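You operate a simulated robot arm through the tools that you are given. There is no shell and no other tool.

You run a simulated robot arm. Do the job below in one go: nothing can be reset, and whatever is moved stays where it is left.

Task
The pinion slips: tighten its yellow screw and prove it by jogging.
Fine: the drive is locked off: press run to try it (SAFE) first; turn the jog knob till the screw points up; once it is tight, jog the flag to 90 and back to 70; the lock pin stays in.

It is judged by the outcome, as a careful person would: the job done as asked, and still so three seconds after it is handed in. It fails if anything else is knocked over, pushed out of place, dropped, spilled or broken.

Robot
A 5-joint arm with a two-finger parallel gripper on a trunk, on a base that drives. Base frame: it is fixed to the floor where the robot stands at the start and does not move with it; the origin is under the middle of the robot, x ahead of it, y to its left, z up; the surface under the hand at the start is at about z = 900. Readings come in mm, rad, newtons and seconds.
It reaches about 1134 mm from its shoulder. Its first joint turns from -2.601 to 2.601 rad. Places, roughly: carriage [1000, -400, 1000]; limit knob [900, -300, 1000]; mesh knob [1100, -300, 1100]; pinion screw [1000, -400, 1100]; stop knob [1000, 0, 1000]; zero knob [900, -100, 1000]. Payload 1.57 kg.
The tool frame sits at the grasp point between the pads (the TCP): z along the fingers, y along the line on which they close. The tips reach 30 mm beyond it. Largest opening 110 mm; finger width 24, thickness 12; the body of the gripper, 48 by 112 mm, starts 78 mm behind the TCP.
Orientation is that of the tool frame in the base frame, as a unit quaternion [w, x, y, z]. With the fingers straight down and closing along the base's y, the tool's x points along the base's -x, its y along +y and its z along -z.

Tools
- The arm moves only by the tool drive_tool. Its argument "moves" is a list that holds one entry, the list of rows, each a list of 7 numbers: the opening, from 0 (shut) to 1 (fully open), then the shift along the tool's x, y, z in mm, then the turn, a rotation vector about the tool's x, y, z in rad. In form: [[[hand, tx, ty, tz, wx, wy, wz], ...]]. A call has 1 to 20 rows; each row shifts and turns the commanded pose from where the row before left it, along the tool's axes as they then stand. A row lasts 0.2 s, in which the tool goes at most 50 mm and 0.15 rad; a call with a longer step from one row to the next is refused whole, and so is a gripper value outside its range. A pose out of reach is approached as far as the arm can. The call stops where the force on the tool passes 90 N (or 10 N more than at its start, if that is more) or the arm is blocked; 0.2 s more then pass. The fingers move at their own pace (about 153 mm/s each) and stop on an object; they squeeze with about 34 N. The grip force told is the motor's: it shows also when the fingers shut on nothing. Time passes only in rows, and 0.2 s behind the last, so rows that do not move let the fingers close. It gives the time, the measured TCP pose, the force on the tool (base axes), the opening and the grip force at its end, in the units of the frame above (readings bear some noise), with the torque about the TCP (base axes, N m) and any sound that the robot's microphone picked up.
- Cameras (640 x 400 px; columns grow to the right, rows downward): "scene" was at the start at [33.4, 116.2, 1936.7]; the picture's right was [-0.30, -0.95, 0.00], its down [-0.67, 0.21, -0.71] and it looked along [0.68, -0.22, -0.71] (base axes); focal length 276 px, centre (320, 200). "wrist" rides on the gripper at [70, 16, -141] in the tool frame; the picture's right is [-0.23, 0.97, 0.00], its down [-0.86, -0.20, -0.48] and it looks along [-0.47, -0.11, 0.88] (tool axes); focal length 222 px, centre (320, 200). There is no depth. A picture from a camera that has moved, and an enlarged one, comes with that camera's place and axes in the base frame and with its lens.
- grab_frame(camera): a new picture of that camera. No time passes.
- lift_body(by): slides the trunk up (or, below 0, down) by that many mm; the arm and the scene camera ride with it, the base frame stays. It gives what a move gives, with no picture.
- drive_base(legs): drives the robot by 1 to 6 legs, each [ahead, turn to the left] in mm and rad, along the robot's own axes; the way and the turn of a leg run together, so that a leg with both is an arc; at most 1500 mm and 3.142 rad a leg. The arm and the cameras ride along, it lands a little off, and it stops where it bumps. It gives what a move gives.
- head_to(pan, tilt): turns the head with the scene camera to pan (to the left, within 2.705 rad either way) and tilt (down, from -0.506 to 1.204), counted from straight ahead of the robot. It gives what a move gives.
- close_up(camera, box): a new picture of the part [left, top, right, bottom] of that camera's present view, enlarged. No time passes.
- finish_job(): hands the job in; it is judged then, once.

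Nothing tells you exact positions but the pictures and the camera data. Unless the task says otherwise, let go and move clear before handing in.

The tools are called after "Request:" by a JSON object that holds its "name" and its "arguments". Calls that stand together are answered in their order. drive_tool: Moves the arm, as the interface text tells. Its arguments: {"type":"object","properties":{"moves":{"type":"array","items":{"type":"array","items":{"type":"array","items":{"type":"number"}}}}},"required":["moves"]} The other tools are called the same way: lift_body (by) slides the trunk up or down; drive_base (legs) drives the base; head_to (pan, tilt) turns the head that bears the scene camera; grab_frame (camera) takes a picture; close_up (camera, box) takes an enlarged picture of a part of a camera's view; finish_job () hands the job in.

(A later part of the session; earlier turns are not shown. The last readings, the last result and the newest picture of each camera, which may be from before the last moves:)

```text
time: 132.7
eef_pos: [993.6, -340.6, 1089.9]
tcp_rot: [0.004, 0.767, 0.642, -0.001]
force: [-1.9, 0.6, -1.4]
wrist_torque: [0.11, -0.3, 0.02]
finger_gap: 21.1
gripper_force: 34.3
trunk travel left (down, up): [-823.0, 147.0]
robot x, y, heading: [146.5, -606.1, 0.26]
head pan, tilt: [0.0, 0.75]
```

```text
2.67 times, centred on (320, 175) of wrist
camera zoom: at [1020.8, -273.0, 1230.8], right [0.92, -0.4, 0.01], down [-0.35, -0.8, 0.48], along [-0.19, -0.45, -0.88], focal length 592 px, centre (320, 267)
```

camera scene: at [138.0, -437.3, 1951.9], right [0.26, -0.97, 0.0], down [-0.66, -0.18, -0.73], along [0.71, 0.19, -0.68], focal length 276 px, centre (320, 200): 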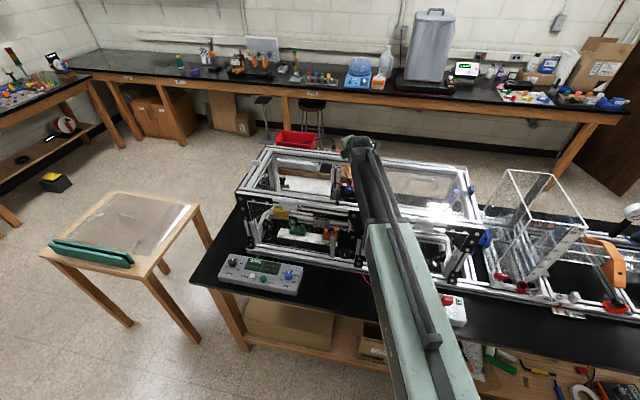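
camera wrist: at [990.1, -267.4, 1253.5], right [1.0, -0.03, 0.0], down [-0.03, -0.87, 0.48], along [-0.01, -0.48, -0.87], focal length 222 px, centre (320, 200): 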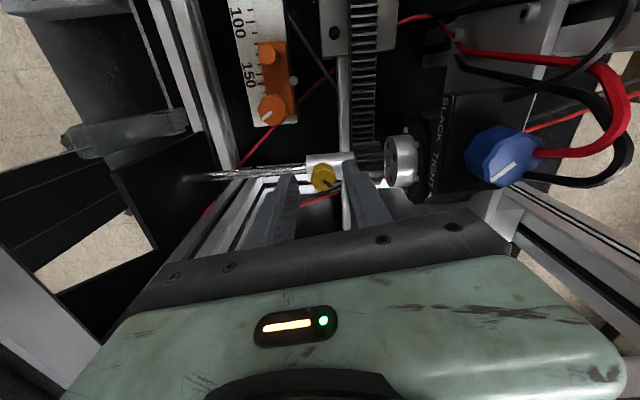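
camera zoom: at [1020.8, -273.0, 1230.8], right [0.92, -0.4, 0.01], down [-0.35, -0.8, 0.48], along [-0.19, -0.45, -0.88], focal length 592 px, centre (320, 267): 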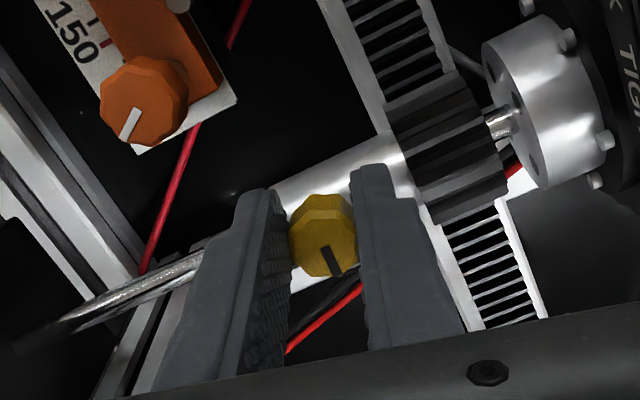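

No tightening torque yet; another bite.

Request:
{"name": "drive_tool", "arguments": {"moves": [[[0.34, 0, 0, 0, 0, 0, 0], [0.34, 0, 0, 0, 0, 0, 0], [0.34, 0, -0.65, 0, 0, 0, -0.1], [0.34, 0, -0.65, 0, 0, 0, -0.1], [0.34, 0, -0.65, 0, 0, 0, -0.1], [0.34, 0, -0.65, 0, 0, 0, -0.1], [0.34, 0, -0.6, 0, 0, 0, -0.09], [0.1, 0, 0, 0, 0, 0, 0], [0.1, 0, 0, 0, 0, 0, 0], [0.1, 0, 0, 0, 0, 0, 0], [0.1, 0, 0.65, 0, 0, 0, 0.1], [0.1, 0, 0.65, 0, 0, 0, 0.1], [0.1, 0, 0.65, 0, 0, 0, 0.1], [0.1, 0, 0.65, 0, 0, 0, 0.1], [0.1, 0, 0.6, 0, 0, 0, 0.09], [0.1, 0, 0, 0, 0, 0, 0]]]}}

Request:
{"name": "close_up", "arguments": {"camera": "wrist", "box": [220, 100, 420, 250]}}

```text
time: 136.1
eef_pos: [993.6, -341.0, 1089.2]
tcp_rot: [0.005, 0.767, 0.641, 0.0]
force: [0.5, -0.5, 1.3]
wrist_torque: [-0.04, -0.5, 0.0]
finger_gap: 21.3
gripper_force: 34.9
trunk travel left (down, up): [-823.0, 147.0]
robot x, y, heading: [148.5, -613.1, 0.257]
head pan, tilt: [0.0, 0.75]
```

```text
2.67 times, centred on (320, 175) of wrist
camera zoom: at [1020.7, -273.1, 1230.9], right [0.92, -0.4, 0.01], down [-0.35, -0.8, 0.48], along [-0.19, -0.45, -0.88], focal length 592 px, centre (320, 267)
```

zoom: 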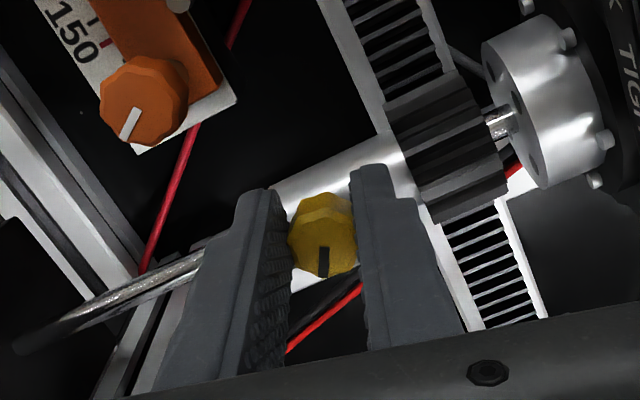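

Request:
{"name": "drive_tool", "arguments": {"moves": [[[0.34, 0, 0, 0, 0, 0, 0], [0.34, 0, 0, 0, 0, 0, 0], [0.34, 0, -0.65, 0, 0, 0, -0.1], [0.34, 0, -0.65, 0, 0, 0, -0.1], [0.34, 0, -0.65, 0, 0, 0, -0.1], [0.34, 0, -0.65, 0, 0, 0, -0.1], [0.34, 0, -0.6, 0, 0, 0, -0.09], [0.1, 0, 0, 0, 0, 0, 0], [0.1, 0, 0, 0, 0, 0, 0], [0.1, 0, 0, 0, 0, 0, 0], [0.1, 0, 0.65, 0, 0, 0, 0.1], [0.1, 0, 0.65, 0, 0, 0, 0.1], [0.1, 0, 0.65, 0, 0, 0, 0.1], [0.1, 0, 0.65, 0, 0, 0, 0.1], [0.1, 0, 0.6, 0, 0, 0, 0.09], [0.1, 0, 0, 0, 0, 0, 0]]]}}

Request:
{"name": "close_up", "arguments": {"camera": "wrist", "box": [220, 100, 420, 250]}}

```text
time: 139.5
eef_pos: [993.7, -341.2, 1089.9]
tcp_rot: [0.004, 0.767, 0.641, -0.001]
force: [0.5, -3.7, 0.3]
wrist_torque: [-0.14, -0.44, 0.01]
finger_gap: 20.9
gripper_force: 34.4
trunk travel left (down, up): [-823.0, 147.0]
robot x, y, heading: [142.5, -610.5, 0.261]
head pan, tilt: [0.0, 0.75]
```

```text
2.67 times, centred on (320, 175) of wrist
camera zoom: at [1020.8, -273.1, 1230.9], right [0.92, -0.4, 0.01], down [-0.35, -0.8, 0.48], along [-0.19, -0.45, -0.88], focal length 592 px, centre (320, 267)
```

zoom: 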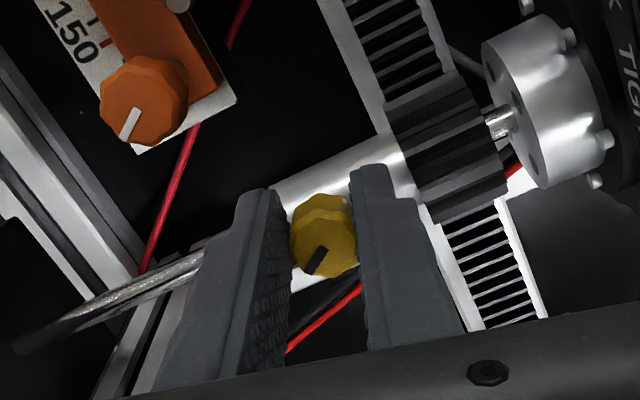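

Request:
{"name": "drive_tool", "arguments": {"moves": [[[0.34, 0, 0, 0, 0, 0, 0], [0.34, 0, 0, 0, 0, 0, 0], [0.34, 0, -0.65, 0, 0, 0, -0.1], [0.34, 0, -0.65, 0, 0, 0, -0.1], [0.34, 0, -0.65, 0, 0, 0, -0.1], [0.34, 0, -0.65, 0, 0, 0, -0.1], [0.34, 0, -0.6, 0, 0, 0, -0.09], [0.1, 0, 0, 0, 0, 0, 0], [0.1, 0, 0, 0, 0, 0, 0], [0.1, 0, 0, 0, 0, 0, 0], [0.1, 0, 0.65, 0, 0, 0, 0.1], [0.1, 0, 0.65, 0, 0, 0, 0.1], [0.1, 0, 0.65, 0, 0, 0, 0.1], [0.1, 0, 0.65, 0, 0, 0, 0.1], [0.1, 0, 0.6, 0, 0, 0, 0.09], [0.1, 0, 0, 0, 0, 0, 0]]]}}

Request:
{"name": "close_up", "arguments": {"camera": "wrist", "box": [220, 100, 420, 250]}}

```text
time: 142.9
eef_pos: [993.3, -341.7, 1089.7]
tcp_rot: [0.004, 0.767, 0.642, -0.001]
force: [0.6, -1.0, -0.4]
wrist_torque: [-0.09, -0.41, 0.01]
finger_gap: 21.3
gripper_force: 34.0
trunk travel left (down, up): [-823.0, 147.0]
robot x, y, heading: [146.7, -606.9, 0.263]
head pan, tilt: [0.0, 0.75]
```

```text
2.67 times, centred on (320, 175) of wrist
camera zoom: at [1020.9, -272.5, 1230.8], right [0.92, -0.4, 0.01], down [-0.35, -0.8, 0.48], along [-0.19, -0.45, -0.88], focal length 592 px, centre (320, 267)
```

zoom: 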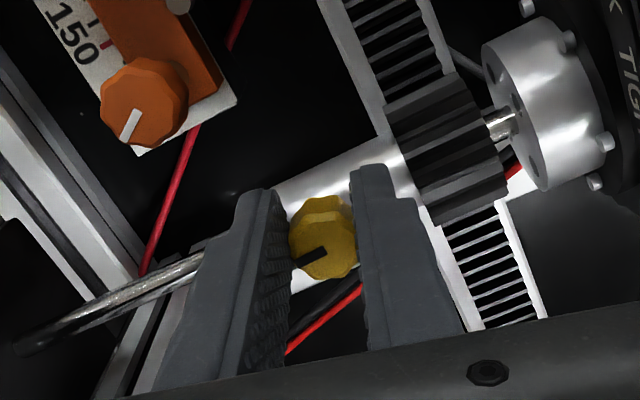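

Turning steadily, still free. Continuing.

Request:
{"name": "drive_tool", "arguments": {"moves": [[[0.34, 0, 0, 0, 0, 0, 0], [0.34, 0, 0, 0, 0, 0, 0], [0.34, 0, -0.65, 0, 0, 0, -0.1], [0.34, 0, -0.65, 0, 0, 0, -0.1], [0.34, 0, -0.65, 0, 0, 0, -0.1], [0.34, 0, -0.65, 0, 0, 0, -0.1], [0.34, 0, -0.6, 0, 0, 0, -0.09], [0.1, 0, 0, 0, 0, 0, 0], [0.1, 0, 0, 0, 0, 0, 0], [0.1, 0, 0, 0, 0, 0, 0], [0.1, 0, 0.65, 0, 0, 0, 0.1], [0.1, 0, 0.65, 0, 0, 0, 0.1], [0.1, 0, 0.65, 0, 0, 0, 0.1], [0.1, 0, 0.65, 0, 0, 0, 0.1], [0.1, 0, 0.6, 0, 0, 0, 0.09], [0.1, 0, 0, 0, 0, 0, 0]]]}}

Request:
{"name": "drive_tool", "arguments": {"moves": [[[0.34, 0, 0, 0, 0, 0, 0], [0.34, 0, 0, 0, 0, 0, 0], [0.34, 0, -0.65, 0, 0, 0, -0.1], [0.34, 0, -0.65, 0, 0, 0, -0.1], [0.34, 0, -0.65, 0, 0, 0, -0.1], [0.34, 0, -0.65, 0, 0, 0, -0.1], [0.34, 0, -0.6, 0, 0, 0, -0.09], [0.1, 0, 0, 0, 0, 0, 0], [0.1, 0, 0, 0, 0, 0, 0], [0.1, 0, 0, 0, 0, 0, 0], [0.1, 0, 0.65, 0, 0, 0, 0.1], [0.1, 0, 0.65, 0, 0, 0, 0.1], [0.1, 0, 0.65, 0, 0, 0, 0.1], [0.1, 0, 0.65, 0, 0, 0, 0.1], [0.1, 0, 0.6, 0, 0, 0, 0.09], [0.1, 0, 0, 0, 0, 0, 0]]]}}

Request:
{"name": "close_up", "arguments": {"camera": "wrist", "box": [220, 100, 420, 250]}}

```text
time: 146.3
eef_pos: [995.0, -339.9, 1089.3]
tcp_rot: [0.004, 0.767, 0.642, 0.001]
force: [-0.2, 0.7, 4.6]
wrist_torque: [0.03, -0.29, 0.08]
finger_gap: 21.0
gripper_force: 34.6
trunk travel left (down, up): [-823.0, 147.0]
robot x, y, heading: [147.9, -610.8, 0.263]
head pan, tilt: [0.0, 0.75]
```

```text
time: 149.7
eef_pos: [994.5, -339.1, 1090.0]
tcp_rot: [0.005, 0.767, 0.642, 0.0]
force: [4.8, 2.4, 6.5]
wrist_torque: [-0.02, -0.21, 0.05]
finger_gap: 21.3
gripper_force: 33.8
trunk travel left (down, up): [-823.0, 147.0]
robot x, y, heading: [147.4, -607.9, 0.26]
head pan, tilt: [0.0, 0.75]
```

```text
2.67 times, centred on (320, 175) of wrist
camera zoom: at [1021.0, -271.6, 1230.9], right [0.92, -0.4, 0.01], down [-0.35, -0.8, 0.48], along [-0.18, -0.45, -0.88], focal length 592 px, centre (320, 267)
```

zoom: 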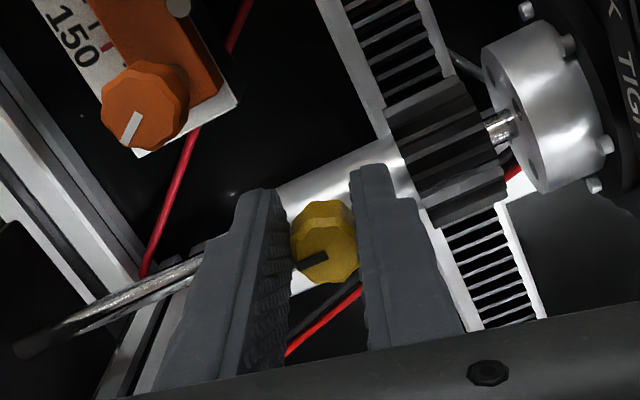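

The mark barely moved over the last two bites, so the screw seems to have come up tight with the fingers slipping. I'll verify with one more bite, observed before and after.

Request:
{"name": "drive_tool", "arguments": {"moves": [[[0.34, 0, 0, 0, 0, 0, 0], [0.34, 0, 0, 0, 0, 0, 0], [0.34, 0, -0.65, 0, 0, 0, -0.1], [0.34, 0, -0.65, 0, 0, 0, -0.1], [0.34, 0, -0.65, 0, 0, 0, -0.1], [0.34, 0, -0.65, 0, 0, 0, -0.1], [0.34, 0, -0.6, 0, 0, 0, -0.09], [0.1, 0, 0, 0, 0, 0, 0], [0.1, 0, 0, 0, 0, 0, 0], [0.1, 0, 0, 0, 0, 0, 0]]]}}

Request:
{"name": "close_up", "arguments": {"camera": "wrist", "box": [220, 100, 420, 250]}}

Request:
{"name": "drive_tool", "arguments": {"moves": [[[0.1, 0, 0.65, 0, 0, 0, 0.1], [0.1, 0, 0.65, 0, 0, 0, 0.1]]]}}

Request:
{"name": "close_up", "arguments": {"camera": "wrist", "box": [220, 100, 420, 250]}}

```text
time: 151.9
eef_pos: [989.5, -338.8, 1089.8]
tcp_rot: [0.004, 0.589, 0.808, -0.001]
force: [-6.2, -0.8, -4.8]
wrist_torque: [-0.03, 0.75, -0.09]
finger_gap: 21.1
gripper_force: 34.3
trunk travel left (down, up): [-823.0, 147.0]
robot x, y, heading: [147.3, -609.0, 0.262]
head pan, tilt: [0.0, 0.75]
```

```text
2.67 times, centred on (320, 175) of wrist
camera zoom: at [982.6, -266.2, 1230.5], right [1.0, 0.08, 0.0], down [0.07, -0.87, 0.48], along [0.04, -0.48, -0.87], focal length 592 px, centre (320, 267)
```

zoom: 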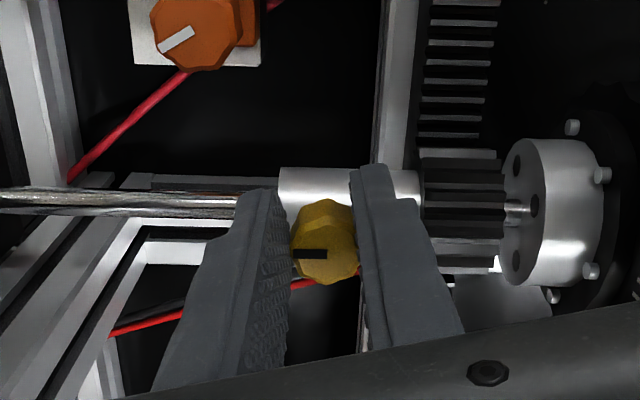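

```text
time: 152.5
eef_pos: [991.3, -339.1, 1089.5]
tcp_rot: [0.004, 0.667, 0.745, -0.002]
force: [-4.1, -2.7, -0.9]
wrist_torque: [-0.19, 0.43, 0.27]
finger_gap: 21.4
gripper_force: 34.7
trunk travel left (down, up): [-823.0, 147.0]
robot x, y, heading: [145.3, -606.2, 0.261]
head pan, tilt: [0.0, 0.75]
```

```text
2.67 times, centred on (320, 175) of wrist
camera zoom: at [998.5, -266.2, 1230.8], right [0.99, -0.12, 0.01], down [-0.11, -0.87, 0.48], along [-0.05, -0.48, -0.88], focal length 592 px, centre (320, 267)
```

zoom: 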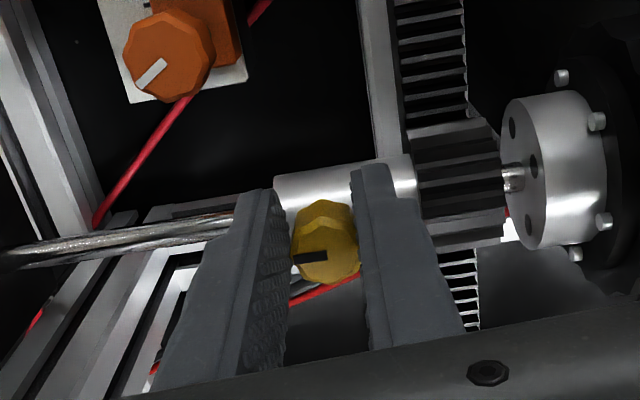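

Request:
{"name": "drive_tool", "arguments": {"moves": [[[0.1, 0, 0.65, 0, 0, 0, 0.1], [0.1, 0, 0.65, 0, 0, 0, 0.1], [0.1, 0, 0, 0, 0, 0, 0]]]}}

Request:
{"name": "close_up", "arguments": {"camera": "wrist", "box": [220, 100, 420, 250]}}

Request:
{"name": "close_up", "arguments": {"camera": "scene", "box": [260, 140, 360, 230]}}

```text
time: 153.3
eef_pos: [992.9, -339.3, 1090.1]
tcp_rot: [0.004, 0.738, 0.675, 0.0]
force: [3.2, 2.2, 6.7]
wrist_torque: [0.01, 0.16, 0.14]
finger_gap: 21.5
gripper_force: 34.7
trunk travel left (down, up): [-823.0, 147.0]
robot x, y, heading: [146.1, -609.1, 0.26]
head pan, tilt: [0.0, 0.75]
```

```text
2.67 times, centred on (320, 175) of wrist
camera zoom: at [1014.3, -268.7, 1230.9], right [0.95, -0.31, 0.01], down [-0.28, -0.83, 0.48], along [-0.14, -0.46, -0.88], focal length 592 px, centre (320, 267)
```

zoom: 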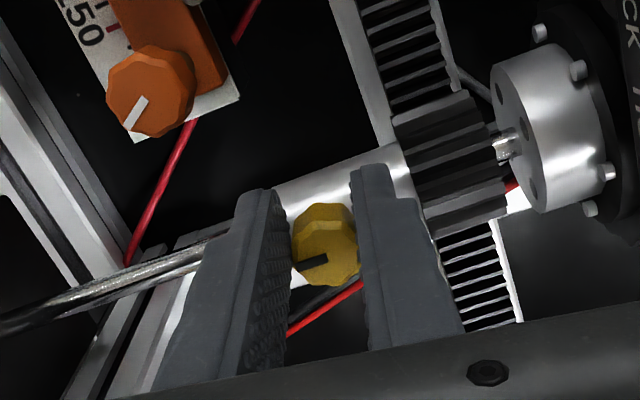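

```text
4.44 times, centred on (310, 185) of scene
camera zoom: at [138.4, -437.1, 1809.0], right [0.26, -0.97, 0.0], down [-0.66, -0.18, -0.73], along [0.71, 0.19, -0.68], focal length 1228 px, centre (364, 267)
```

zoom: 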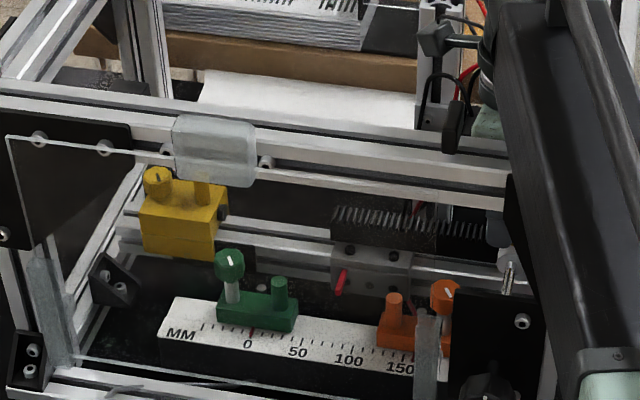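

The screw's mark has stayed put over three bites while torque peaked near 0.3 N·m, so it is tight. Releasing and raising straight up out of the frame.

Request:
{"name": "drive_tool", "arguments": {"moves": [[[0.34, 0, 0, 0, 0, 0, 0], [0.34, 0, 0, 0, 0, 0, 0], [0.34, 0, 0, 0, 0, 0, -0.08], [0.34, 0, 0, 0, 0, 0, 0]]]}}

Request:
{"name": "lift_body", "arguments": {"by": 142}}

Request:
{"name": "close_up", "arguments": {"camera": "wrist", "box": [220, 80, 420, 230]}}

```text
time: 154.3
eef_pos: [992.4, -339.3, 1089.0]
tcp_rot: [0.005, 0.71, 0.704, -0.001]
force: [0.0, 0.0, -0.1]
wrist_torque: [-0.01, 0.02, 0.01]
finger_gap: 37.3
gripper_force: 0.0
trunk travel left (down, up): [-823.0, 147.0]
robot x, y, heading: [144.9, -608.2, 0.264]
head pan, tilt: [0.0, 0.75]
```

```text
time: 156.0
eef_pos: [992.2, -338.6, 1232.2]
tcp_rot: [0.005, 0.709, 0.705, 0.0]
force: [0.6, -0.4, 0.2]
wrist_torque: [0.06, 0.0, -0.02]
finger_gap: 37.4
gripper_force: 0.1
trunk travel left (down, up): [-965.0, 5.0]
robot x, y, heading: [146.2, -610.7, 0.266]
head pan, tilt: [0.0, 0.75]
```

```text
2.67 times, centred on (320, 155) of wrist
camera zoom: at [1008.5, -267.3, 1372.5], right [0.97, -0.23, 0.01], down [-0.21, -0.85, 0.48], along [-0.11, -0.47, -0.88], focal length 592 px, centre (320, 320)
```

zoom: 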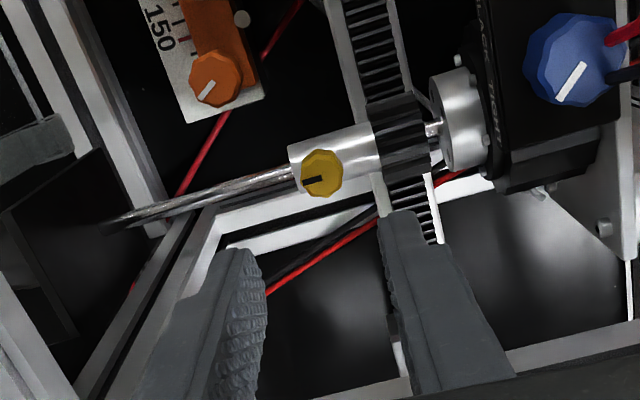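

Request:
{"name": "drive_tool", "arguments": {"moves": [[[0, -8.2, -31, 0, 0, 0, 0], [0, -8.2, -31, 0, 0, 0, 0], [0, 0, 0, 0, 0, 0, 0], [0, 11.25, 33.8, -2.67, -0.142, 0.0474, 0], [0, 5.0, 15.0, -5.7, -0.142, 0.0474, 0], [0, 5.2, 15.7, -8.6, -0.142, 0.0474, 0], [0, 5.6, 16.7, -11.4, -0.142, 0.0474, 0], [0, 6.0, 18.1, -14.0, -0.142, 0.0474, 0], [0, 6.6, 19.9, -16.3, -0.142, 0.0474, 0], [0, 0, 0, 0, 0, 0, 0]]]}}

Request:
{"name": "grab_frame", "arguments": {"camera": "scene"}}

```text
time: 158.2
eef_pos: [1012.4, -327.3, 1322.2]
tcp_rot: [0.199, 0.637, 0.635, 0.388]
force: [0.0, 0.0, 0.3]
wrist_torque: [-0.04, 0.02, -0.02]
finger_gap: 0.1
gripper_force: 20.9
trunk travel left (down, up): [-965.0, 5.0]
robot x, y, heading: [146.3, -608.7, 0.259]
head pan, tilt: [0.0, 0.75]
```

```text
taken
camera scene: at [138.7, -437.1, 1950.9], right [0.26, -0.97, 0.0], down [-0.66, -0.18, -0.73], along [0.71, 0.19, -0.68], focal length 276 px, centre (320, 200)
```

scene: 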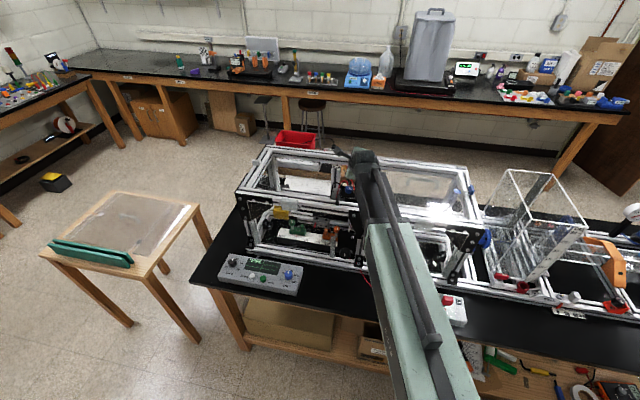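

Request:
{"name": "drive_tool", "arguments": {"moves": [[[0, -8.6, -26, -34.5, 0, 0, 0], [0, -8.6, -26, -34.5, 0, 0, 0], [0, -8.6, -26, -34.5, 0, 0, 0], [0, 0, 0, 0, 0, 0, 0]]]}}

Request:
{"name": "drive_base", "arguments": {"legs": [[-170, 0]]}}

Request:
{"name": "drive_tool", "arguments": {"moves": [[[0, -11.25, -33.8, -2.67, 0.142, -0.0474, 0], [0, -11.25, -33.8, -2.67, 0.142, -0.0474, 0], [0, -11.25, -33.8, -2.67, 0.142, -0.0474, 0], [0, -11.25, -33.8, -2.67, 0.142, -0.0474, 0], [0, -11.25, -33.8, -2.67, 0.142, -0.0474, 0], [0, -11.25, -33.8, -2.67, 0.142, -0.0474, 0], [0, 0, 0, 0, 0, 0, 0]]]}}

Request:
{"name": "drive_base", "arguments": {"legs": [[0, -1.457], [-252, 0], [0, 1.257]]}}

```text
time: 159.2
eef_pos: [888.3, -368.0, 1320.6]
tcp_rot: [0.199, 0.637, 0.635, 0.388]
force: [-0.4, -0.7, 0.1]
wrist_torque: [0.04, 0.0, -0.03]
finger_gap: 0.0
gripper_force: 20.9
trunk travel left (down, up): [-965.0, 5.0]
robot x, y, heading: [147.4, -608.5, 0.26]
head pan, tilt: [0.0, 0.75]
```

```text
time: 160.6
eef_pos: [720.2, -413.0, 1322.6]
tcp_rot: [0.198, 0.637, 0.636, 0.387]
force: [0.1, -0.1, 0.6]
wrist_torque: [0.0, 0.0, 0.0]
finger_gap: 0.3
gripper_force: 21.3
trunk travel left (down, up): [-965.0, 5.0]
robot x, y, heading: [-19.8, -652.4, 0.258]
head pan, tilt: [0.0, 0.75]
```

```text
time: 162.2
eef_pos: [542.9, -470.8, 1232.5]
tcp_rot: [0.004, 0.71, 0.705, -0.001]
force: [0.2, -0.6, -0.5]
wrist_torque: [0.01, -0.01, -0.03]
finger_gap: 0.1
gripper_force: 21.2
trunk travel left (down, up): [-965.0, 5.0]
robot x, y, heading: [-19.3, -651.9, 0.262]
head pan, tilt: [0.0, 0.75]
```

```text
time: 170.8
eef_pos: [475.6, -343.1, 1231.2]
tcp_rot: [0.004, 0.774, 0.634, -0.001]
force: [0.7, 0.3, -0.3]
wrist_torque: [0.05, 0.01, -0.01]
finger_gap: 0.0
gripper_force: 21.8
trunk travel left (down, up): [-965.0, 5.0]
robot x, y, heading: [-112.2, -420.9, 0.064]
head pan, tilt: [0.0, 0.75]
```

Base is back on the shaft line. Now levelling the hand again at full height, then rolling it to the up-right/down-left straddle.

Request:
{"name": "drive_tool", "arguments": {"moves": [[[0, 11.7, 33.6, -2.67, -0.1416, 0.0492, 0], [0, 11.7, 33.6, -2.67, -0.1416, 0.0492, 0], [0, 11.7, 33.6, -2.67, -0.1416, 0.0492, 0], [0, 11.7, 33.6, -2.67, -0.1416, 0.0492, 0], [0, 11.7, 33.6, -2.67, -0.1416, 0.0492, 0], [0, 11.7, 33.6, -2.67, -0.1416, 0.0492, 0], [0, 11.7, 33.6, -2.67, -0.1416, 0.0492, 0], [0, 11.7, 33.6, -2.67, -0.1416, 0.0492, 0], [0, 11.7, 33.6, -2.67, -0.1416, 0.0492, 0], [0, 11.7, 33.6, -2.67, -0.1416, 0.0492, 0], [0, 5.5, 15.9, -0.6, -0.0668, 0.0232, 0], [0, 0, 0, 0, 0, 0, 0]]]}}

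Request:
{"name": "drive_tool", "arguments": {"moves": [[[0, 0, 0, 0, 0, 0, -0.1416], [0, 0, 0, 0, 0, 0, -0.1416], [0, 0, 0, 0, 0, 0, -0.1416], [0, 0, 0, 0, 0, 0, -0.1416], [0, 0, 0, 0, 0, 0, -0.1416], [0, 0, 0, 0, 0, 0, -0.1416], [0, 0, 0, 0, 0, 0, -0.1416], [0, 0, 0, 0, 0, 0, -0.1416], [0, 0, 0, 0, 0, 0, -0.1416], [0, 0, 0, 0, 0, 0, -0.1416], [0, 0, 0, 0, 0, 0, -0.1416], [0, 0, 0, 0, 0, 0, -0.1416], [0, 0, 0, 0, 0, 0, -0.1416], [0, 0, 0, 0, 0, 0, -0.1416], [0, 0, 0, 0, 0, 0, -0.1416], [0, 0, 0, 0, 0, 0, -0.1416], [0, 0, 0, 0, 0, 0, -0.1416], [0, 0, 0, 0, 0, 0, -0.1416], [0, 0, 0, 0, 0, 0, -0.1416], [0, 0, 0, 0, 0, 0, 0]]]}}

```text
time: 173.4
eef_pos: [709.2, -308.9, 1470.2]
tcp_rot: [0.372, 0.544, 0.45, 0.602]
force: [-0.3, -0.2, 0.4]
wrist_torque: [-0.01, 0.0, 0.03]
finger_gap: 0.3
gripper_force: 21.4
trunk travel left (down, up): [-965.0, 5.0]
robot x, y, heading: [-112.0, -419.8, 0.071]
head pan, tilt: [0.0, 0.75]
```

```text
time: 177.6
eef_pos: [708.6, -308.5, 1469.7]
tcp_rot: [0.67, -0.317, 0.631, -0.228]
force: [0.1, 0.7, -0.1]
wrist_torque: [0.03, -0.01, 0.0]
finger_gap: 0.0
gripper_force: 21.4
trunk travel left (down, up): [-965.0, 5.0]
robot x, y, heading: [-112.1, -419.6, 0.068]
head pan, tilt: [0.0, 0.75]
```

Request:
{"name": "drive_tool", "arguments": {"moves": [[[0, 20, -19.7, -0.5, 0.0249, 0.0253, 0], [0, 20, -19.7, -0.5, 0.0249, 0.0253, 0], [0.55, 0, 0, 0, 0, 0, 0], [0.55, 0, 0, 0, 0, 0, 0]]]}}

Request:
{"name": "lift_body", "arguments": {"by": -400}}

Request:
{"name": "lift_body", "arguments": {"by": -32}}

Request:
{"name": "head_to", "arguments": {"pan": -0.1, "tilt": 0.55}}

Request:
{"name": "grab_frame", "arguments": {"camera": "scene"}}

Request:
{"name": "close_up", "arguments": {"camera": "wrist", "box": [220, 100, 420, 225]}}

```text
time: 178.6
eef_pos: [713.3, -364.6, 1471.8]
tcp_rot: [0.662, -0.294, 0.641, -0.252]
force: [-0.6, -0.9, 0.2]
wrist_torque: [0.03, 0.0, 0.0]
finger_gap: 60.4
gripper_force: 0.0
trunk travel left (down, up): [-965.0, 5.0]
robot x, y, heading: [-117.9, -420.4, 0.065]
head pan, tilt: [0.0, 0.75]
```

```text
time: 182.4
eef_pos: [715.5, -363.4, 1070.6]
tcp_rot: [0.663, -0.293, 0.642, -0.252]
force: [-0.1, 0.5, 0.6]
wrist_torque: [-0.03, 0.01, 0.02]
finger_gap: 60.7
gripper_force: 0.2
trunk travel left (down, up): [-565.0, 405.0]
robot x, y, heading: [-111.2, -423.2, 0.069]
head pan, tilt: [0.0, 0.75]
```

```text
time: 183.2
eef_pos: [714.4, -365.0, 1039.6]
tcp_rot: [0.662, -0.293, 0.642, -0.252]
force: [-0.8, -0.8, -0.1]
wrist_torque: [0.0, 0.0, 0.01]
finger_gap: 60.3
gripper_force: 0.0
trunk travel left (down, up): [-533.0, 437.0]
robot x, y, heading: [-113.4, -416.2, 0.066]
head pan, tilt: [0.0, 0.75]
```

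```text
time: 183.9
eef_pos: [713.9, -364.5, 1039.0]
tcp_rot: [0.662, -0.294, 0.642, -0.251]
force: [0.0, -0.1, 0.0]
wrist_torque: [0.02, 0.02, 0.02]
finger_gap: 60.3
gripper_force: 0.0
trunk travel left (down, up): [-533.0, 437.0]
robot x, y, heading: [-113.2, -417.6, 0.064]
head pan, tilt: [-0.099, 0.55]
```

```text
taken
camera scene: at [-79.5, -258.2, 1536.2], right [-0.03, -1.0, 0.0], down [-0.52, 0.02, -0.85], along [0.85, -0.03, -0.52], focal length 276 px, centre (320, 200)
```

scene: 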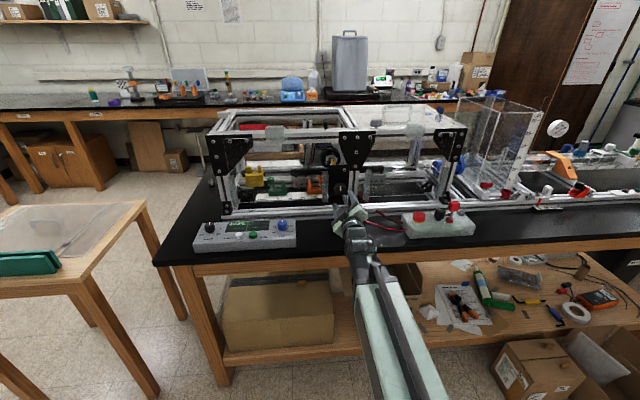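

```text
3.20 times, centred on (320, 162) of wrist
camera zoom: at [575.3, -411.0, 977.5], right [-0.05, 0.84, -0.53], down [-0.51, 0.44, 0.74], along [0.86, 0.31, 0.41], focal length 711 px, centre (320, 320)
```

zoom: 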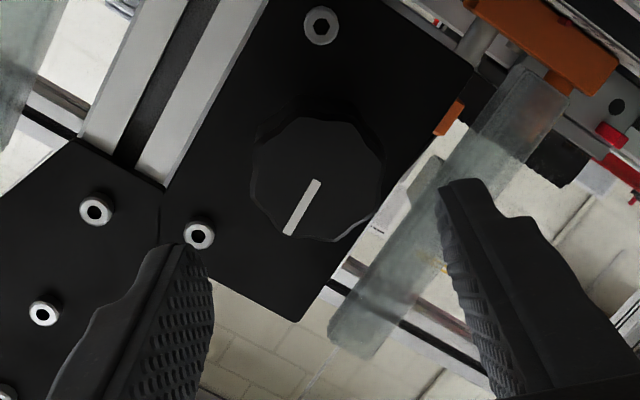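

Request:
{"name": "close_up", "arguments": {"camera": "scene", "box": [250, 150, 350, 220]}}

Request:
{"name": "close_up", "arguments": {"camera": "scene", "box": [270, 175, 330, 205]}}

```text
5.71 times, centred on (300, 185) of scene
camera zoom: at [-79.5, -258.2, 1536.2], right [-0.03, -1.0, 0.0], down [-0.52, 0.02, -0.85], along [0.85, -0.03, -0.52], focal length 1579 px, centre (434, 286)
```

zoom: 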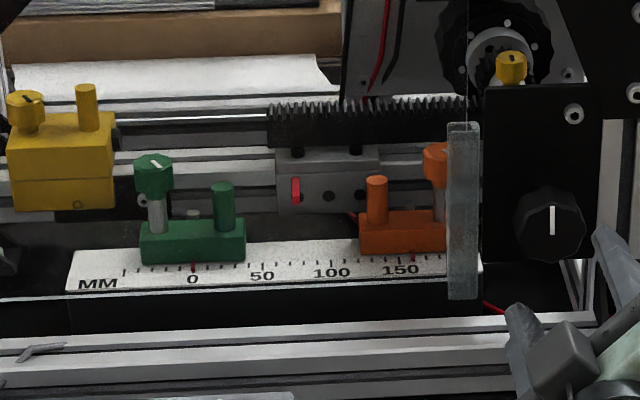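

```text
10.67 times, centred on (300, 190) of scene
camera zoom: at [-79.5, -258.2, 1536.2], right [-0.03, -1.0, 0.0], down [-0.52, 0.02, -0.85], along [0.85, -0.03, -0.52], focal length 2947 px, centre (533, 307)
```

zoom: 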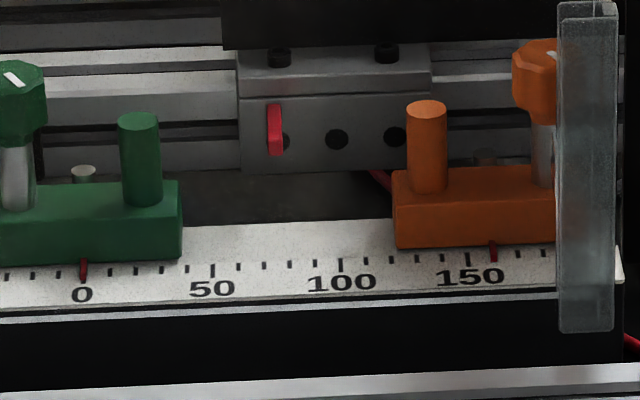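

The knob pointer and the screw are both up, and I read the flag at about 77 mm (parallax-corrected). I'll set the fingers vertical for the jog stroke and advance onto the knob.

Request:
{"name": "drive_tool", "arguments": {"moves": [[[0.53, 0.5, 0.5, 0, 0, 0, 0], [0.53, 0, 0, 0, 0, 0, -0.131], [0.53, 0, 0, 0, 0, 0, -0.131], [0.53, 0, 0, 0, 0, 0, -0.131], [0.53, 0, 0, 0, 0, 0, -0.131], [0.53, 0, 0, 0, 0, 0, -0.131], [0.53, 0, 0, 0, 0, 0, -0.131], [0.53, 0, 0, 20, 0, 0, 0], [0.53, 0, 0, 20, 0, 0, 0], [0.53, 0, 0, 0, 0, 0, 0]]]}}

Request:
{"name": "close_up", "arguments": {"camera": "wrist", "box": [220, 100, 420, 225]}}

Request:
{"name": "close_up", "arguments": {"camera": "scene", "box": [270, 175, 360, 225]}}

```text
time: 186.1
eef_pos: [754.0, -362.0, 1037.2]
tcp_rot: [-0.515, 0.518, -0.481, 0.485]
force: [0.1, 0.4, 0.4]
wrist_torque: [0.0, -0.01, -0.01]
finger_gap: 58.5
gripper_force: 0.0
trunk travel left (down, up): [-533.0, 437.0]
robot x, y, heading: [-111.0, -420.4, 0.064]
head pan, tilt: [-0.099, 0.55]
```

```text
3.20 times, centred on (320, 162) of wrist
camera zoom: at [617.6, -440.4, 1022.1], right [-0.01, 0.22, -0.98], down [-0.54, 0.82, 0.19], along [0.84, 0.52, 0.11], focal length 711 px, centre (320, 320)
```

zoom: 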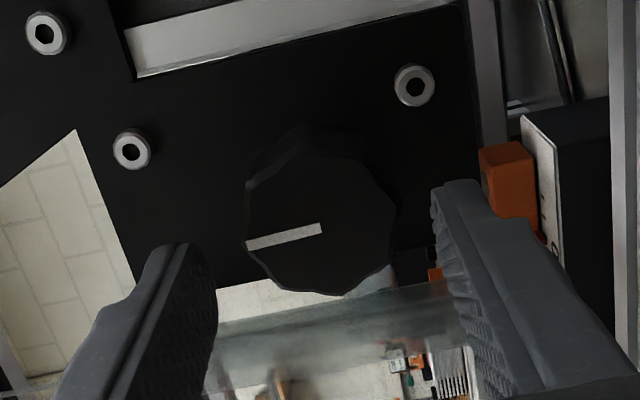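

```text
7.11 times, centred on (315, 200) of scene
camera zoom: at [-79.4, -258.2, 1536.3], right [-0.03, -1.0, 0.0], down [-0.52, 0.02, -0.85], along [0.85, -0.03, -0.52], focal length 1965 px, centre (356, 200)
```

zoom: 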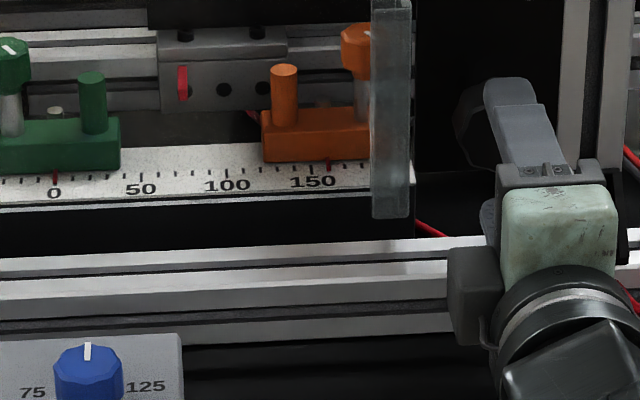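

Request:
{"name": "drive_tool", "arguments": {"moves": [[[0.53, 0.5, 0, 13, 0, 0, 0], [0.53, 0, 0, 13, 0, 0, 0], [0.53, 0, 0, 12, 0, 0, 0], [0.53, 0, 0, 0, 0, 0, 0]]]}}

Request:
{"name": "drive_tool", "arguments": {"moves": [[[0.3, 0, 0, 0, 0, 0, 0], [0.3, 0, 0, 0, 0, 0, 0], [0.3, 0, 0, 0, 0, 0, 0]]]}}

Request:
{"name": "close_up", "arguments": {"camera": "scene", "box": [280, 170, 330, 205]}}

```text
time: 187.1
eef_pos: [791.9, -360.2, 1038.7]
tcp_rot: [-0.516, 0.517, -0.481, 0.485]
force: [0.3, -0.2, -0.7]
wrist_torque: [0.02, -0.03, 0.03]
finger_gap: 58.6
gripper_force: 0.0
trunk travel left (down, up): [-533.0, 437.0]
robot x, y, heading: [-112.2, -417.2, 0.068]
head pan, tilt: [-0.099, 0.55]
```

```text
time: 187.9
eef_pos: [792.6, -361.1, 1038.6]
tcp_rot: [-0.514, 0.518, -0.481, 0.485]
force: [-4.5, 0.0, -7.9]
wrist_torque: [0.02, 0.35, -0.28]
finger_gap: 43.9
gripper_force: 44.3
trunk travel left (down, up): [-533.0, 437.0]
robot x, y, heading: [-112.5, -419.8, 0.065]
head pan, tilt: [-0.099, 0.55]
```

```text
11.43 times, centred on (305, 188) of scene
camera zoom: at [-79.2, -258.2, 1536.2], right [-0.03, -1.0, 0.0], down [-0.52, 0.02, -0.85], along [0.85, -0.03, -0.52], focal length 3157 px, centre (491, 343)
```

zoom: 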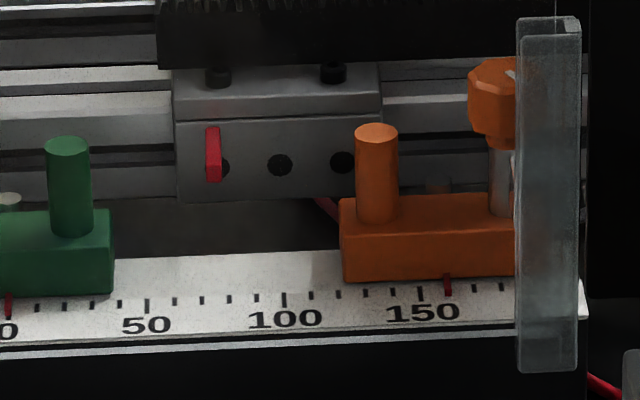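

Solid, centred grip. Jogging counter-clockwise in small steps while watching the flag.

Request:
{"name": "drive_tool", "arguments": {"moves": [[[0.3, 0, 0, 0, 0, 0, -0.1], [0.3, 0, 0, 0, 0, 0, -0.1], [0.3, 0, 0, 0, 0, 0, -0.1], [0.3, 0, 0, 0, 0, 0, 0]]]}}

Request:
{"name": "close_up", "arguments": {"camera": "scene", "box": [280, 170, 330, 205]}}

Request:
{"name": "close_up", "arguments": {"camera": "scene", "box": [300, 135, 360, 185]}}

```text
time: 188.9
eef_pos: [792.3, -360.4, 1037.8]
tcp_rot: [-0.436, 0.584, -0.397, 0.557]
force: [-10.3, -1.1, -16.0]
wrist_torque: [-0.01, 0.54, -0.05]
finger_gap: 43.7
gripper_force: 44.6
trunk travel left (down, up): [-533.0, 437.0]
robot x, y, heading: [-112.8, -420.1, 0.068]
head pan, tilt: [-0.099, 0.55]
```

```text
11.43 times, centred on (305, 188) of scene
camera zoom: at [-79.0, -258.3, 1536.1], right [-0.03, -1.0, 0.0], down [-0.52, 0.02, -0.85], along [0.85, -0.03, -0.52], focal length 3157 px, centre (491, 343)
```

zoom: 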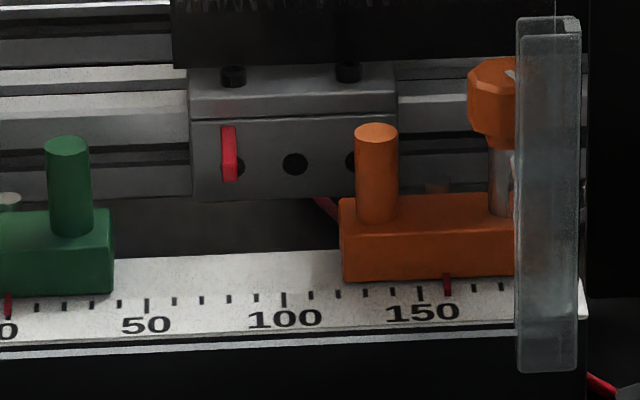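

```text
8.00 times, centred on (330, 160) of scene
camera zoom: at [-79.0, -258.3, 1536.1], right [-0.03, -1.0, 0.0], down [-0.52, 0.02, -0.85], along [0.85, -0.03, -0.52], focal length 2210 px, centre (240, 520)
```

zoom: 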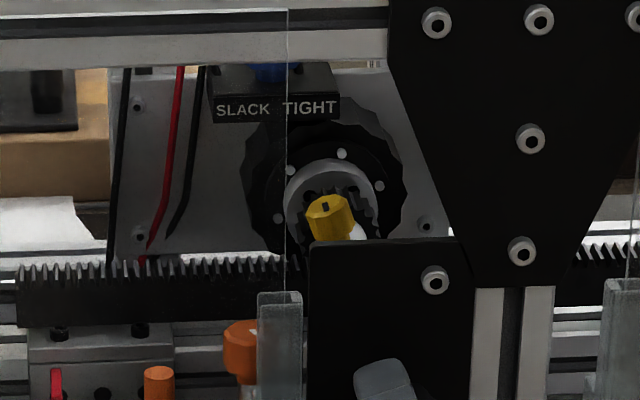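

The screw holds: the flag moved about 6 mm for 0.3 rad, and now reads near 82. About 0.42 rad more to reach 90.

Request:
{"name": "drive_tool", "arguments": {"moves": [[[0.3, 0, 0, 0, 0, 0, -0.1], [0.3, 0, 0, 0, 0, 0, -0.1], [0.3, 0, 0, 0, 0, 0, -0.1], [0.3, 0, 0, 0, 0, 0, -0.1], [0.3, 0, 0, 0, 0, 0, 0]]]}}

Request:
{"name": "close_up", "arguments": {"camera": "scene", "box": [280, 170, 330, 205]}}

Request:
{"name": "close_up", "arguments": {"camera": "scene", "box": [295, 175, 315, 197]}}

```text
time: 190.1
eef_pos: [792.1, -360.9, 1037.6]
tcp_rot: [-0.317, 0.652, -0.274, 0.632]
force: [-17.1, -2.8, -23.1]
wrist_torque: [-0.01, 0.74, -0.57]
finger_gap: 43.5
gripper_force: 45.8
trunk travel left (down, up): [-533.0, 437.0]
robot x, y, heading: [-112.1, -422.3, 0.068]
head pan, tilt: [-0.099, 0.55]
```

```text
11.43 times, centred on (305, 188) of scene
camera zoom: at [-78.8, -258.3, 1536.2], right [-0.03, -1.0, 0.0], down [-0.52, 0.02, -0.85], along [0.85, -0.03, -0.52], focal length 3157 px, centre (491, 343)
```

zoom: 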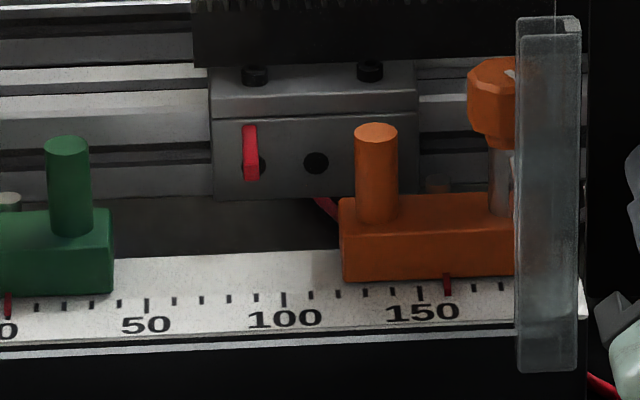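

```text
16.00 times, centred on (305, 186) of scene
camera zoom: at [-78.8, -258.3, 1536.2], right [-0.03, -1.0, 0.0], down [-0.52, 0.02, -0.85], along [0.85, -0.03, -0.52], focal length 4420 px, centre (560, 424)
```

zoom: 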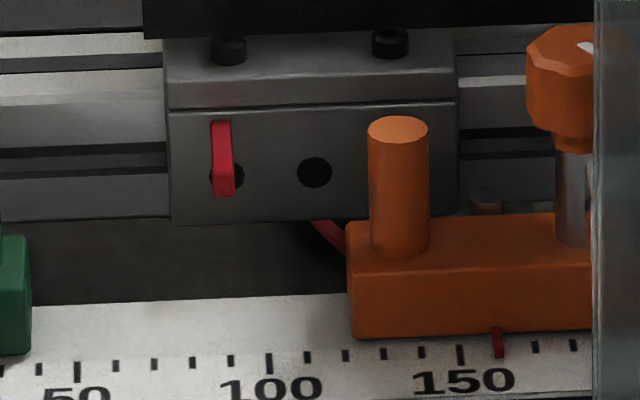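

The flag reads 90 (±0.7). Now jogging back clockwise toward 70.

Request:
{"name": "drive_tool", "arguments": {"moves": [[[0.3, 0, 0, 0, 0, 0, 0], [0.3, 0, 0, 0, 0, 0, 0.1], [0.3, 0, 0, 0, 0, 0, 0.1], [0.3, 0, 0, 0, 0, 0, 0.1], [0.3, 0, 0, 0, 0, 0, 0.1], [0.3, 0, 0, 0, 0, 0, 0.1], [0.3, 0, 0, 0, 0, 0, 0.1], [0.3, 0, 0, 0, 0, 0, 0.1], [0.3, 0, 0, 0, 0, 0, 0.1], [0.3, 0, 0, 0, 0, 0, 0.1], [0.3, 0, 0, 0, 0, 0, 0]]]}}

Request:
{"name": "close_up", "arguments": {"camera": "scene", "box": [280, 170, 330, 205]}}

Request:
{"name": "close_up", "arguments": {"camera": "scene", "box": [290, 175, 310, 197]}}

```text
time: 192.5
eef_pos: [792.5, -360.0, 1038.5]
tcp_rot: [0.561, -0.467, 0.531, -0.431]
force: [-6.1, -4.1, -11.3]
wrist_torque: [-0.07, 0.12, -0.18]
finger_gap: 43.6
gripper_force: 44.7
trunk travel left (down, up): [-533.0, 437.0]
robot x, y, heading: [-111.1, -417.4, 0.067]
head pan, tilt: [-0.099, 0.55]
```

```text
11.43 times, centred on (305, 188) of scene
camera zoom: at [-78.8, -258.6, 1536.3], right [-0.03, -1.0, 0.0], down [-0.52, 0.02, -0.85], along [0.85, -0.03, -0.52], focal length 3157 px, centre (491, 343)
```

zoom: 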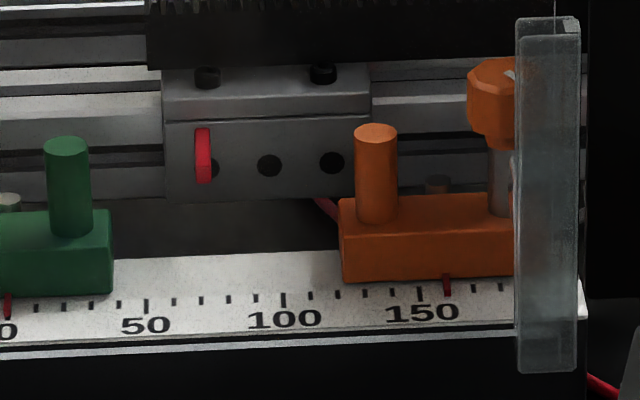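

```text
16.00 times, centred on (300, 186) of scene
camera zoom: at [-78.8, -258.6, 1536.3], right [-0.03, -1.0, 0.0], down [-0.52, 0.02, -0.85], along [0.85, -0.03, -0.52], focal length 4420 px, centre (640, 424)
```

zoom: 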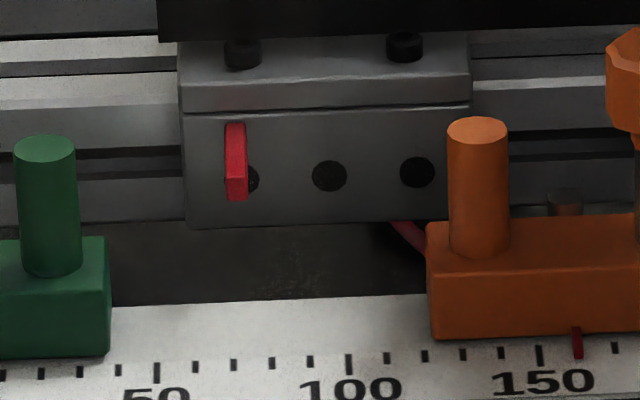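

Request:
{"name": "drive_tool", "arguments": {"moves": [[[0.3, 0, 0, 0, 0, 0, 0.115], [0.3, 0, 0, 0, 0, 0, 0], [0.3, 0, 0, 0, 0, 0, 0]]]}}

Request:
{"name": "close_up", "arguments": {"camera": "scene", "box": [290, 175, 310, 197]}}

Request:
{"name": "close_up", "arguments": {"camera": "scene", "box": [280, 170, 330, 205]}}

```text
time: 193.3
eef_pos: [792.0, -360.3, 1037.7]
tcp_rot: [0.585, -0.435, 0.556, -0.399]
force: [-2.2, -5.6, -6.8]
wrist_torque: [0.0, -0.27, 0.1]
finger_gap: 43.7
gripper_force: 44.6
trunk travel left (down, up): [-533.0, 437.0]
robot x, y, heading: [-111.7, -418.7, 0.064]
head pan, tilt: [-0.099, 0.55]
```

```text
16.00 times, centred on (300, 186) of scene
camera zoom: at [-78.9, -258.8, 1536.4], right [-0.03, -1.0, 0.0], down [-0.52, 0.02, -0.85], along [0.85, -0.03, -0.52], focal length 4420 px, centre (640, 424)
```

zoom: 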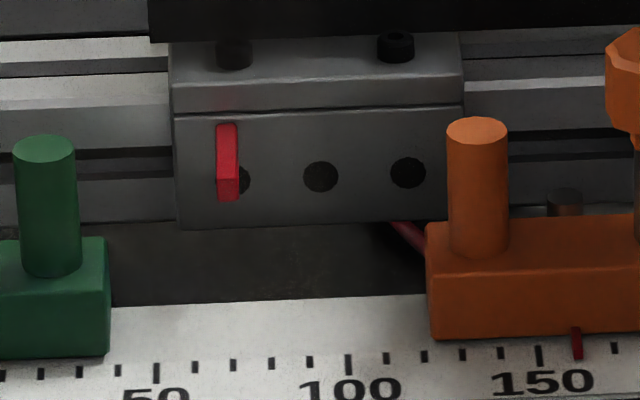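

```text
11.43 times, centred on (305, 188) of scene
camera zoom: at [-78.9, -258.8, 1536.4], right [-0.03, -1.0, 0.0], down [-0.52, 0.02, -0.85], along [0.85, -0.03, -0.52], focal length 3157 px, centre (491, 343)
```

zoom: 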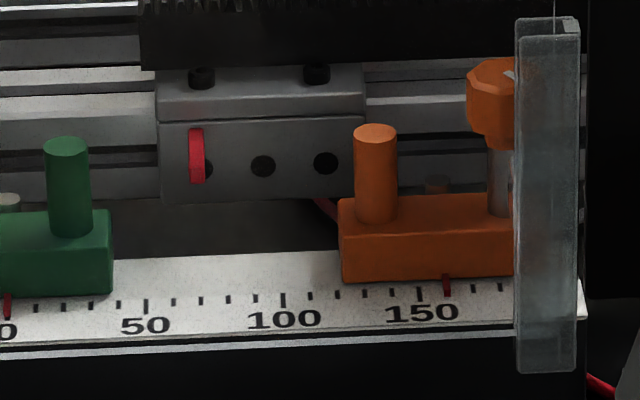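

The flag reads about 70. Releasing the knob and backing straight off, then checking that it stays.

Request:
{"name": "drive_tool", "arguments": {"moves": [[[0.53, 0, 0, 0, 0, 0, 0], [0.53, 0, 0, 0, 0, 0, 0], [0.53, 0, 0, -15, 0, 0, 0], [0.53, 0, 0, -25, 0, 0, 0], [0.53, 0, 0, -35, 0, 0, 0], [0.53, 0, 0, 0, 0, 0, 0]]]}}

Request:
{"name": "close_up", "arguments": {"camera": "scene", "box": [290, 175, 310, 197]}}

Request:
{"name": "close_up", "arguments": {"camera": "scene", "box": [200, 130, 480, 260]}}

```text
time: 194.7
eef_pos: [718.0, -364.0, 1038.8]
tcp_rot: [0.585, -0.436, 0.555, -0.398]
force: [0.3, 0.1, 0.2]
wrist_torque: [0.0, 0.0, 0.05]
finger_gap: 58.2
gripper_force: 0.1
trunk travel left (down, up): [-533.0, 437.0]
robot x, y, heading: [-112.2, -419.6, 0.061]
head pan, tilt: [-0.099, 0.55]
```

```text
16.00 times, centred on (300, 186) of scene
camera zoom: at [-79.7, -258.2, 1536.3], right [-0.03, -1.0, 0.0], down [-0.52, 0.02, -0.85], along [0.85, -0.03, -0.52], focal length 4420 px, centre (640, 424)
```

zoom: 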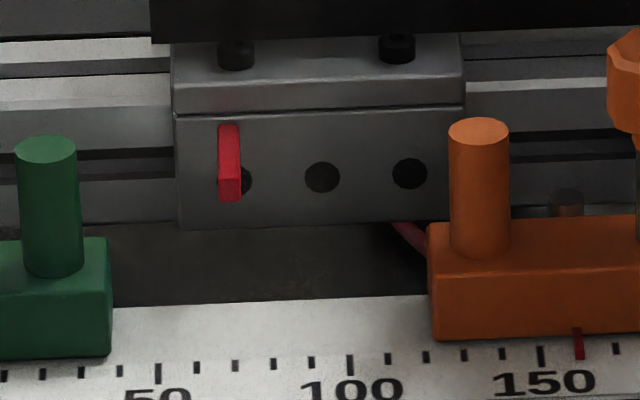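

```text
2.29 times, centred on (340, 195) of scene
camera zoom: at [-79.7, -258.2, 1536.3], right [-0.03, -1.0, 0.0], down [-0.52, 0.02, -0.85], along [0.85, -0.03, -0.52], focal length 632 px, centre (274, 211)
```

zoom: 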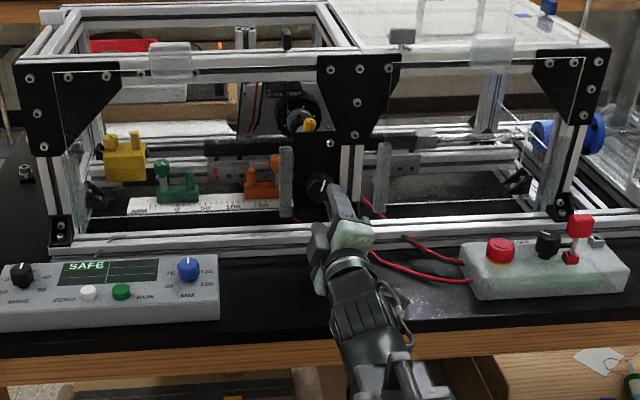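

Flag holds at about 70, SAFE is still shown and the lock pin is in. I'll back the robot clear and do a final check.

Request:
{"name": "drive_base", "arguments": {"legs": [[-150, 0]]}}

Request:
{"name": "grab_frame", "arguments": {"camera": "scene"}}

Request:
{"name": "close_up", "arguments": {"camera": "scene", "box": [220, 130, 400, 250]}}

Request:
{"name": "close_up", "arguments": {"camera": "scene", "box": [380, 160, 480, 240]}}

```text
time: 196.1
eef_pos: [566.0, -375.3, 1039.0]
tcp_rot: [0.585, -0.435, 0.556, -0.399]
force: [0.2, -0.2, -0.9]
wrist_torque: [0.04, 0.01, -0.02]
finger_gap: 58.3
gripper_force: 0.1
trunk travel left (down, up): [-533.0, 437.0]
robot x, y, heading: [-262.3, -429.1, 0.066]
head pan, tilt: [-0.099, 0.55]
```

```text
taken
camera scene: at [-230.9, -268.2, 1536.2], right [-0.03, -1.0, 0.0], down [-0.52, 0.02, -0.85], along [0.85, -0.03, -0.52], focal length 276 px, centre (320, 200)
```

scene: 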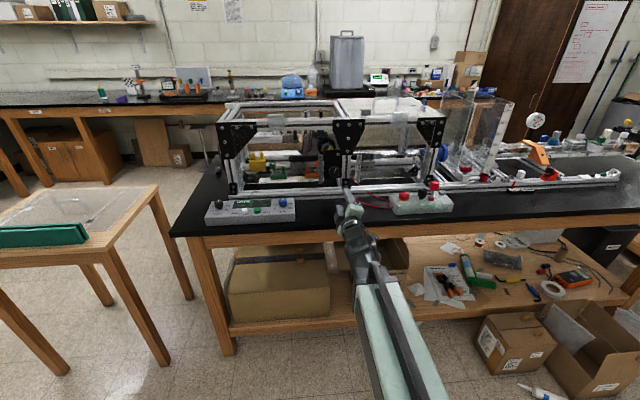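

```text
3.33 times, centred on (310, 190) of scene
camera zoom: at [-230.9, -268.2, 1536.2], right [-0.03, -1.0, 0.0], down [-0.52, 0.02, -0.85], along [0.85, -0.03, -0.52], focal length 921 px, centre (353, 233)
```

zoom: 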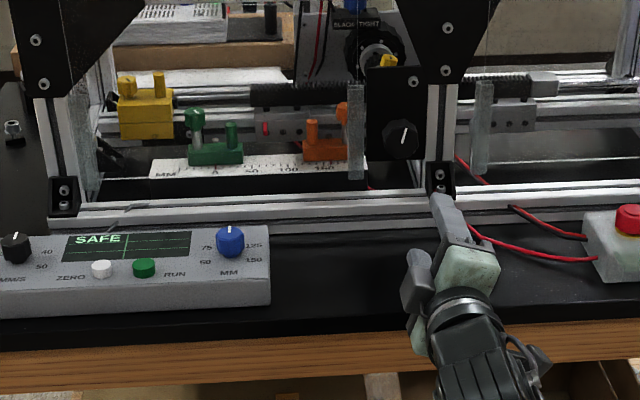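

```text
5.00 times, centred on (430, 200) of scene
camera zoom: at [-230.9, -268.2, 1536.2], right [-0.03, -1.0, 0.0], down [-0.52, 0.02, -0.85], along [0.85, -0.03, -0.52], focal length 1381 px, centre (-230, 200)
```

zoom: 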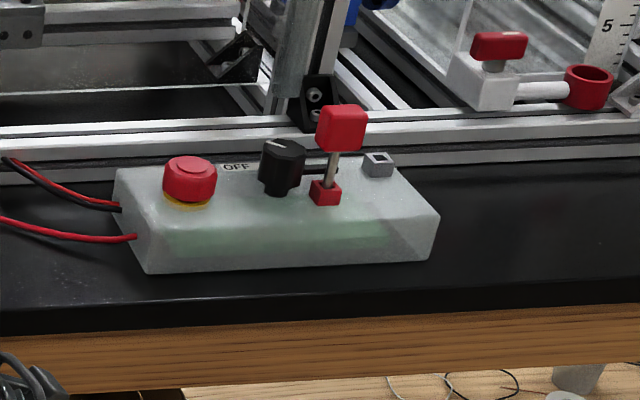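

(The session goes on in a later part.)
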